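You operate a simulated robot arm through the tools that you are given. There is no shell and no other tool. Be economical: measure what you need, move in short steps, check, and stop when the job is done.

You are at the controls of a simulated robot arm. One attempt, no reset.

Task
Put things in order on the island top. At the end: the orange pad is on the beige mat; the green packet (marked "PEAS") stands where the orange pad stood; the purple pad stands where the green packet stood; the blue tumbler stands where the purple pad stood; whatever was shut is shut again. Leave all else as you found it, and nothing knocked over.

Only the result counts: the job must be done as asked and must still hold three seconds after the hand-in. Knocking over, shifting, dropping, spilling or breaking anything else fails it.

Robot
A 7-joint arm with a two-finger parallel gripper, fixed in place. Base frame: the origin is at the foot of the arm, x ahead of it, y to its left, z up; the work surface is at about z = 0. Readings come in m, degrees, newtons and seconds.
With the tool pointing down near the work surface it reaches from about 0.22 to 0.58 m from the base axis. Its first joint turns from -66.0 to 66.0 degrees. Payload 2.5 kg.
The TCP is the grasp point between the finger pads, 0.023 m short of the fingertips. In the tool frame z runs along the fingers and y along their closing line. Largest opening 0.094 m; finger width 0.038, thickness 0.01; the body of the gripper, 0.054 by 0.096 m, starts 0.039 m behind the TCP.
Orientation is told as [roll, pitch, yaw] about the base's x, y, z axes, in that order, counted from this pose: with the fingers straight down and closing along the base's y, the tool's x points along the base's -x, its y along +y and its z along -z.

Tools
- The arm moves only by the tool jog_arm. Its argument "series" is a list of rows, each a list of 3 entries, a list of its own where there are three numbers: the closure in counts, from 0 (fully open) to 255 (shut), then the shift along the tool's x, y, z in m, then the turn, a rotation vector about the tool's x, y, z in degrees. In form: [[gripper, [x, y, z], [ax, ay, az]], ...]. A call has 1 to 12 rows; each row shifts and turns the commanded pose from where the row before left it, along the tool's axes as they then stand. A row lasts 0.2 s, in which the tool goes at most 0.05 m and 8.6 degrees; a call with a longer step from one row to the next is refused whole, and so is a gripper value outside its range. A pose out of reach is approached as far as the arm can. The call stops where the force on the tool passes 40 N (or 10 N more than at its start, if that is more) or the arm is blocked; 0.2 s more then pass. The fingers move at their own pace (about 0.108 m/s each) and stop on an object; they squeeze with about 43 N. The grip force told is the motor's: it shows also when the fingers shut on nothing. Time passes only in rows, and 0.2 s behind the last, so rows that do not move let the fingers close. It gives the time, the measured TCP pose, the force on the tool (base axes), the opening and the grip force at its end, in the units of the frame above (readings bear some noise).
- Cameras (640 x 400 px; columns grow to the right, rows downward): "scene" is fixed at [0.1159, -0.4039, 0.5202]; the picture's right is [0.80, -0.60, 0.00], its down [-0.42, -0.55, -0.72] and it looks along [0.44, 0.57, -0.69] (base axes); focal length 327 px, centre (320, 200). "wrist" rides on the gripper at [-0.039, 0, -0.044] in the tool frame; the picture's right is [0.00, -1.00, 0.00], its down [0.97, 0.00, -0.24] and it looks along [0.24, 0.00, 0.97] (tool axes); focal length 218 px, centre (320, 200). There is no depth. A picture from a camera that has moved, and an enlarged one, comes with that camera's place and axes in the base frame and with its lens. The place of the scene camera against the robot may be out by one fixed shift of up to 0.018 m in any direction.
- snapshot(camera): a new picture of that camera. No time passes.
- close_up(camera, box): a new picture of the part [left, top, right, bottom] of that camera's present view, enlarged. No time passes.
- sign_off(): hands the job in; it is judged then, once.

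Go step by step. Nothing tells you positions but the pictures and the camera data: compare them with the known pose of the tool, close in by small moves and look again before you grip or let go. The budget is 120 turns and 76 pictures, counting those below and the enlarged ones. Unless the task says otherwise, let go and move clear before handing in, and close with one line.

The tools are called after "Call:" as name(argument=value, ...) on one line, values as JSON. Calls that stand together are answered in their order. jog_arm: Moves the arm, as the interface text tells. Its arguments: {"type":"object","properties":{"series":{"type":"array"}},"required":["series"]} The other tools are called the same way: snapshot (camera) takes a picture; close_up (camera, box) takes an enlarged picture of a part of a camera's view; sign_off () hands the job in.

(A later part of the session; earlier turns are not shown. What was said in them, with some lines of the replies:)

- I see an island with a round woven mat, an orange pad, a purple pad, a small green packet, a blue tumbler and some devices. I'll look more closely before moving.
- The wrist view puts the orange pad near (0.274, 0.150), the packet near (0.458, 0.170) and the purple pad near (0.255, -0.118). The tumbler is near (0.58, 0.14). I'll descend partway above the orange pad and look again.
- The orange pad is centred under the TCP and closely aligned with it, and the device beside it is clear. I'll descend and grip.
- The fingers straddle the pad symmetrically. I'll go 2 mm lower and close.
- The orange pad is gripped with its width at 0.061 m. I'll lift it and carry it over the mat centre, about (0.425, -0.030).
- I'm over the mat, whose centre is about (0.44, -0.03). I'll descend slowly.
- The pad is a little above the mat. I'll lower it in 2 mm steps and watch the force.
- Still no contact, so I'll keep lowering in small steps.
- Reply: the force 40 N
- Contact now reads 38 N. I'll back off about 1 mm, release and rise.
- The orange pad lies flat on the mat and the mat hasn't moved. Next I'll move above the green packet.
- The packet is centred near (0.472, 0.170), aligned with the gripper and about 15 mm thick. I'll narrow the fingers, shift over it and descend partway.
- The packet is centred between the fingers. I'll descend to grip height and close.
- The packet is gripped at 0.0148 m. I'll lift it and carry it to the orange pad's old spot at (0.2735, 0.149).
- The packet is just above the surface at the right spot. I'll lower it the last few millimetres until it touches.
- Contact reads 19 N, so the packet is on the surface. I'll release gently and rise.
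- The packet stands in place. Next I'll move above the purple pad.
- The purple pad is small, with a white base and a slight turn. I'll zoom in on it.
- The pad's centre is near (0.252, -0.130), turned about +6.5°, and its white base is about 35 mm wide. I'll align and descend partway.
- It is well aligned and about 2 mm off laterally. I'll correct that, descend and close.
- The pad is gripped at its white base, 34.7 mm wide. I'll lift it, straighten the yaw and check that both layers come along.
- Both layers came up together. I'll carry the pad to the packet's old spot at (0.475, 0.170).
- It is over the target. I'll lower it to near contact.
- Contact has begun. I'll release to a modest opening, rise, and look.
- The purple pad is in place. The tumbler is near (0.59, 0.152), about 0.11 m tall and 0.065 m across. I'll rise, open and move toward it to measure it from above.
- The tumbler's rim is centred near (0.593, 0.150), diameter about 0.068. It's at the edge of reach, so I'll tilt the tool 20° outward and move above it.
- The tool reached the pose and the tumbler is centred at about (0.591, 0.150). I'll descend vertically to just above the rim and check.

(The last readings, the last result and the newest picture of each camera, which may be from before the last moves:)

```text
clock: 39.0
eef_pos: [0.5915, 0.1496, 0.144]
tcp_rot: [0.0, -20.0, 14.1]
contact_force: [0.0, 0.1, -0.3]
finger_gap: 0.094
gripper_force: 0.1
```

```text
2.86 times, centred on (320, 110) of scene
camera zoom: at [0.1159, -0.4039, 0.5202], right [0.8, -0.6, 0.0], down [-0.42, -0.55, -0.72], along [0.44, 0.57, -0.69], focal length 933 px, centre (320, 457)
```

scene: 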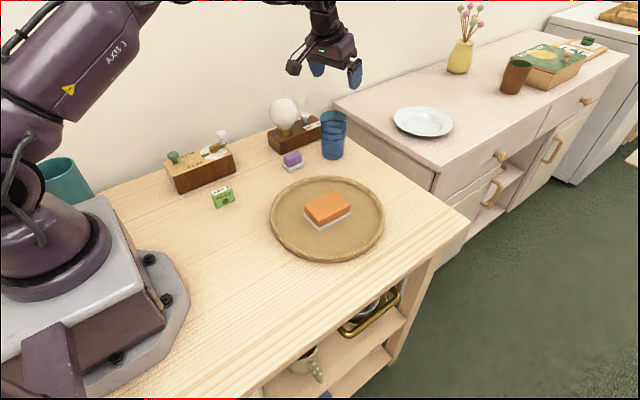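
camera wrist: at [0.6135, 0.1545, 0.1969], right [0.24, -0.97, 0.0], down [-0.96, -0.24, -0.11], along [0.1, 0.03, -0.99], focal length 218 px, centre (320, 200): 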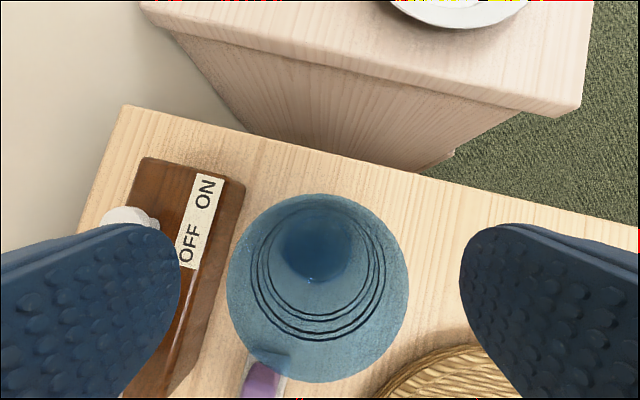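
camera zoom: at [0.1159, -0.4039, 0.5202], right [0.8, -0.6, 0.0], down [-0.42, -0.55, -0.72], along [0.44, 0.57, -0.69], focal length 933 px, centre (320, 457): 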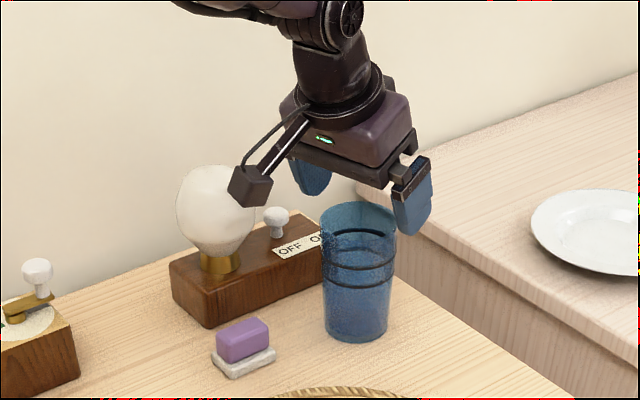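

The rim is centred between the fingers, with its top at z≈0.112. I'll descend to z≈0.094.

Call:
jog_arm(series=[[0, [0.0086, 0, 0.0235], [0, 0, 0]], [0, [0.0086, 0, 0.0235], [0, 0, 0]], [0, [0, 0, 0], [0, 0, 0]]])

Call:
snapshot(camera="wrist")

Call:
close_up(camera="scene", box=[240, 40, 400, 180])

```text
clock: 39.8
eef_pos: [0.5919, 0.1489, 0.0933]
tcp_rot: [0.0, -20.0, 13.9]
contact_force: [0.7, -0.6, -0.4]
finger_gap: 0.0941
gripper_force: 0.0
```

```text
33 pictures are left
camera wrist: at [0.6139, 0.1546, 0.1474], right [0.24, -0.97, 0.0], down [-0.96, -0.24, -0.11], along [0.1, 0.03, -0.99], focal length 218 px, centre (320, 200)
```

wrist: 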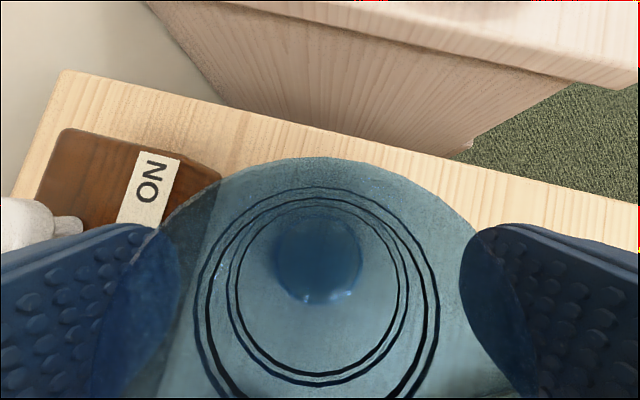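

```text
2.86 times, centred on (320, 110) of scene
camera zoom: at [0.1159, -0.4039, 0.5202], right [0.8, -0.6, 0.0], down [-0.42, -0.55, -0.72], along [0.44, 0.57, -0.69], focal length 933 px, centre (320, 457)
```

zoom: 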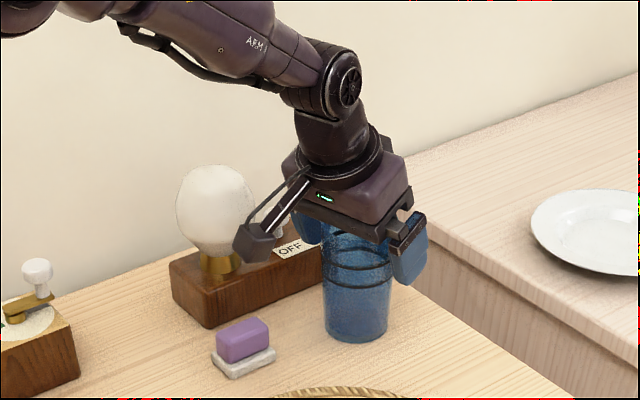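

The tumbler is centred between the fingers and clear of the body. I'll close gently.

Call:
jog_arm(series=[[40, [0, 0, 0], [0, 0, 0]], [60, [0, 0, 0], [0, 0, 0]], [80, [0, 0, 0], [0, 0, 0]], [120, [0, 0, 0], [0, 0, 0]], [255, [0, 0, 0], [0, 0, 0]], [255, [0, 0, 0], [0, 0, 0]]])

Call:
close_up(camera="scene", box=[240, 40, 400, 180])

```text
clock: 41.2
eef_pos: [0.5922, 0.1491, 0.0941]
tcp_rot: [0.0, -20.0, 14.0]
contact_force: [0.3, 0.3, 0.0]
finger_gap: 0.069
gripper_force: 43.0
```

```text
2.86 times, centred on (320, 110) of scene
camera zoom: at [0.1159, -0.4039, 0.5202], right [0.8, -0.6, 0.0], down [-0.42, -0.55, -0.72], along [0.44, 0.57, -0.69], focal length 933 px, centre (320, 457)
```

zoom: 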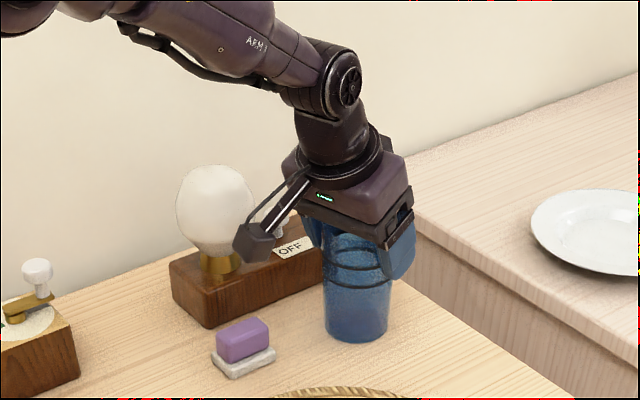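

Gripped at 0.069 m. I'll lift 3 cm vertically and check that it hangs upright.

Call:
jog_arm(series=[[255, [-0.0034, 0, -0.0094], [0, 0, 0]], [255, [-0.0069, 0, -0.0188], [0, 0, 0]], [255, [0, 0, 0], [0, 0, 0]]])

Call:
close_up(camera="scene", box=[240, 40, 400, 180])

```text
clock: 42.0
eef_pos: [0.5908, 0.15, 0.125]
tcp_rot: [0.0, -19.9, 14.1]
contact_force: [-0.7, -0.6, -1.6]
finger_gap: 0.069
gripper_force: 42.5
```

```text
2.86 times, centred on (320, 110) of scene
camera zoom: at [0.1159, -0.4039, 0.5202], right [0.8, -0.6, 0.0], down [-0.42, -0.55, -0.72], along [0.44, 0.57, -0.69], focal length 933 px, centre (320, 457)
```

zoom: 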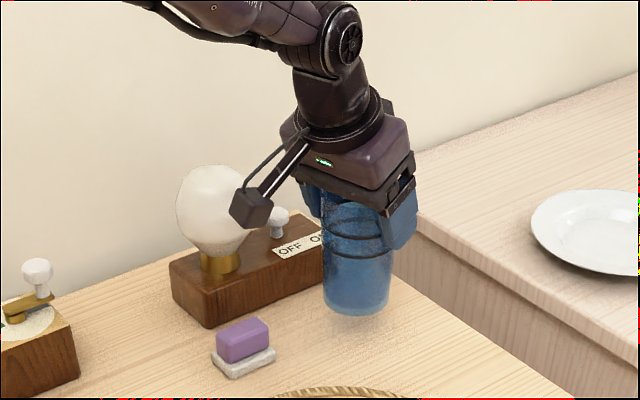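

The tumbler hangs upright. I'll raise it to z≈0.185, turn the yaw to 0 about the vertical, and carry it inward over the mat.

Call:
jog_arm(series=[[255, [-0.0103, 0, -0.0282], [0, 0, 0]], [255, [-0.0103, 0, -0.0282], [0, 0, 0]], [255, [0, 0, 0], [2.4, 0, 6.58]], [255, [0, 0, 0], [2.4, 0, 6.58]], [255, [0.035, -0.0243, -0.0128], [0, 0, 0]], [255, [0.035, -0.0243, -0.0128], [0, 0, 0]], [255, [0.035, -0.0243, -0.0128], [0, 0, 0]], [255, [0.035, -0.0243, -0.0128], [0, 0, 0]], [255, [0.035, -0.0243, -0.0128], [0, 0, 0]], [255, [0.035, -0.0243, -0.0128], [0, 0, 0]], [255, [0.035, -0.0243, -0.0128], [0, 0, 0]], [255, [0, 0, 0], [0, 0, 0]]])

Call:
snapshot(camera="scene")

```text
clock: 44.6
eef_pos: [0.3299, -0.0196, 0.1863]
tcp_rot: [0.0, -20.0, 0.0]
contact_force: [-0.2, 0.3, -1.9]
finger_gap: 0.069
gripper_force: 43.2
```

```text
29 pictures are left
```

scene: 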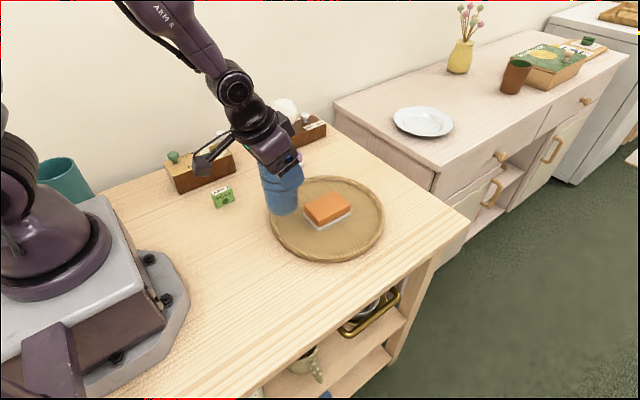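

Reached cleanly. I'll continue to above the purple pad's old spot, still high.

Call:
jog_arm(series=[[255, [0.024, -0.0368, -0.0087], [0, 0, 0]], [255, [0.024, -0.0368, -0.0087], [0, 0, 0]], [255, [0.024, -0.0368, -0.0087], [0, 0, 0]], [255, [0, 0, 0], [0, 0, 0]]])

Call:
snapshot(camera="scene")

```text
clock: 45.6
eef_pos: [0.2522, -0.1297, 0.1844]
tcp_rot: [0.0, -20.0, -0.1]
contact_force: [0.4, 0.4, -2.1]
finger_gap: 0.0689
gripper_force: 42.8
```

```text
28 pictures are left
```

scene: 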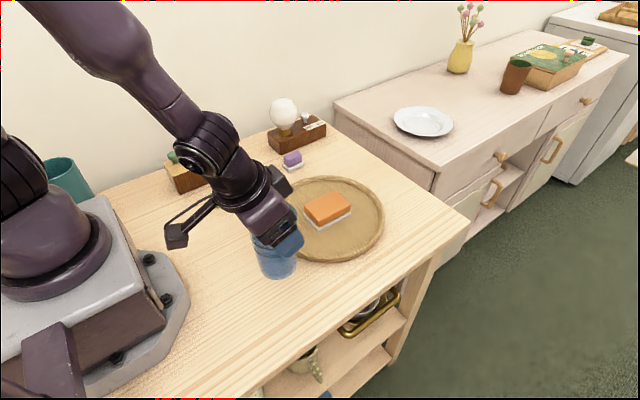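

The pose is reachable. I'll descend 7 cm and check.

Call:
jog_arm(series=[[255, [0.011, 0, 0.0329], [0, 0, 0]], [255, [0.012, 0, 0.0329], [0, 0, 0]], [255, [0, 0, 0], [0, 0, 0]]])

Call:
snapshot(camera="scene")

Call:
snapshot(camera="wrist")

```text
clock: 46.4
eef_pos: [0.256, -0.1302, 0.1148]
tcp_rot: [0.0, -20.1, 0.0]
contact_force: [-0.3, 0.5, -2.2]
finger_gap: 0.0688
gripper_force: 43.0
```

```text
27 pictures are left
```

scene: 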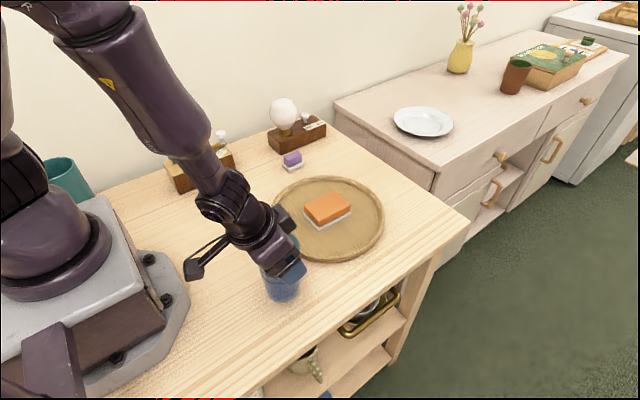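

```text
26 pictures are left
camera wrist: at [0.2776, -0.1293, 0.1675], right [0.0, -1.0, 0.0], down [-0.99, 0.0, -0.11], along [0.11, 0.0, -0.99], focal length 218 px, centre (320, 200)
```

wrist: 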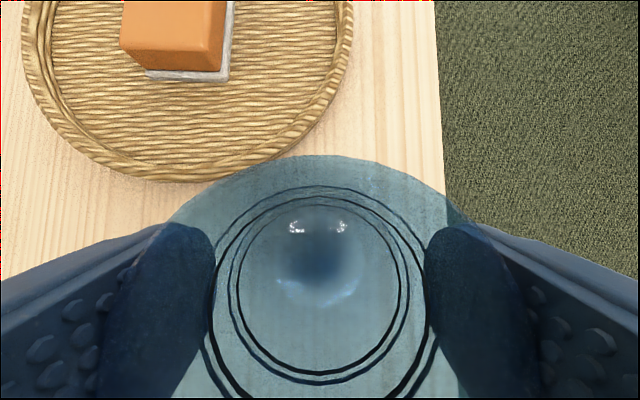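

Everything is clear. I'll lower it close to contact height, since it was gripped at z≈0.0937.

Call:
jog_arm(series=[[255, [0.0044, 0, 0.0113], [0, 0, 0]], [255, [0.0021, 0, 0.0056], [0, 0, 0]], [255, [0, 0, 0], [0, 0, 0]]])

```text
clock: 47.2
eef_pos: [0.2559, -0.1297, 0.0957]
tcp_rot: [0.0, -20.0, -0.1]
contact_force: [0.1, -0.1, -0.9]
finger_gap: 0.0688
gripper_force: 42.7
```

Call:
jog_arm(series=[[255, [0.0018, 0, 0.0005], [0, 0, 0]], [255, [0.0003, 0, 0.0009], [0, 0, 0]], [255, [0, 0, 0], [0, 0, 0]]])

```text
clock: 48.0
eef_pos: [0.253, -0.1286, 0.0944]
tcp_rot: [-0.1, -20.0, 0.0]
contact_force: [0.5, -0.2, -2.4]
finger_gap: 0.0686
gripper_force: 43.3
```

Call:
jog_arm(series=[[255, [0.0003, 0, 0.0007], [0, 0, 0]], [255, [0.0003, 0, 0.0007], [0, 0, 0]], [255, [0, 0, 0], [0, 0, 0]]])

```text
clock: 48.8
eef_pos: [0.2542, -0.1287, 0.095]
tcp_rot: [-0.1, -20.1, 0.1]
contact_force: [0.4, 7.8, 23.8]
finger_gap: 0.0687
gripper_force: 43.2
```

The tumbler touches the surface at 24 N. I'll ease off, open, and rise vertically.

Call:
jog_arm(series=[[255, [-0.0002, 0, -0.0005], [0, 0, 0]], [150, [0, 0, 0], [0, 0, 0]], [0, [0, 0, 0], [0, 0, 0]], [0, [0, 0, 0], [0, 0, 0]], [0, [-0.0086, 0, -0.0235], [0, 0, 0]], [0, [-0.0137, 0, -0.0376], [0, 0, 0]], [0, [-0.0137, 0, -0.0376], [0, 0, 0]], [0, [-0.01, 0, -0.028], [0, 0, 0]], [0, [0, 0, 0], [0, 0, 0]]])

Call:
snapshot(camera="scene")

Call:
snapshot(camera="wrist")

```text
clock: 50.8
eef_pos: [0.2515, -0.1305, 0.2283]
tcp_rot: [0.1, -20.0, -0.1]
contact_force: [-0.3, 0.3, 0.4]
finger_gap: 0.0942
gripper_force: 0.1
```

```text
25 pictures are left
```

scene: 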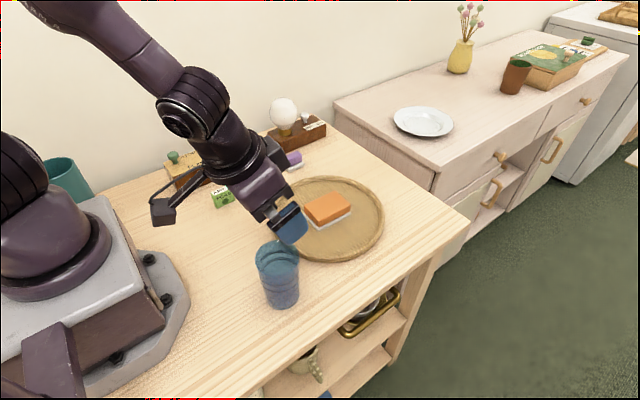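

```text
24 pictures are left
camera wrist: at [0.2742, -0.1307, 0.282], right [0.0, -1.0, 0.0], down [-0.99, 0.0, -0.11], along [0.11, 0.0, -0.99], focal length 218 px, centre (320, 200)
```

wrist: 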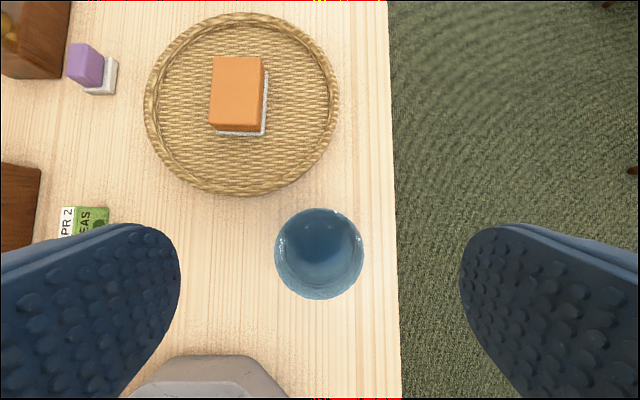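

The tumbler stands at (0.252, -0.130), as wanted. I'll move the arm clear and do a final check.

Call:
jog_arm(series=[[0, [-0.012, 0, -0.033], [0, 0, 0]], [0, [0, 0.03, 0], [0, 7, 0]], [0, [0, 0.04, 0], [0, 7, 0]], [0, [0, 0.04, 0], [0, 6, 0]], [0, [0, 0.04, 0], [0, 0, 0]], [0, [0, 0, 0], [0, 0, 0]]])

Call:
snapshot(camera="scene")

Call:
snapshot(camera="wrist")

```text
clock: 52.2
eef_pos: [0.2528, 0.0216, 0.2652]
tcp_rot: [-0.1, 0.1, 0.0]
contact_force: [-0.4, 0.0, 0.5]
finger_gap: 0.0938
gripper_force: 0.0
```

```text
23 pictures are left
```

scene: 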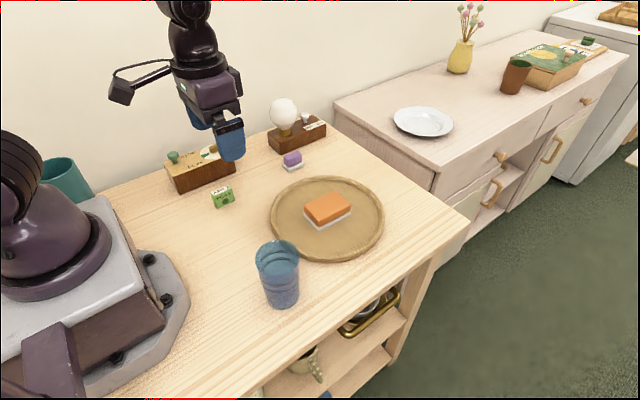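

```text
22 pictures are left
camera wrist: at [0.2926, 0.0211, 0.308], right [0.0, -1.0, 0.0], down [-0.97, 0.0, 0.24], along [-0.24, 0.0, -0.97], focal length 218 px, centre (320, 200)
```

wrist: 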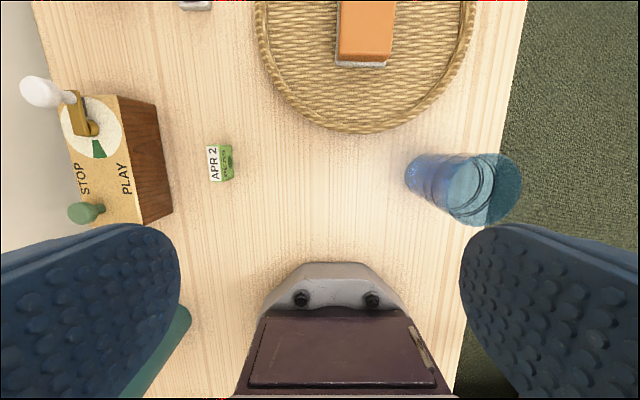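

All four items are in place and upright, the devices are unchanged, and the arm is clear. I'm handing in.

Call:
sign_off()

```text
The job is handed in.
```

The job is handed in: the orange pad is on the mat, and the green packet, purple pad and blue tumbler stand in their new places. Nothing was knocked over, and nothing needed opening or shutting.
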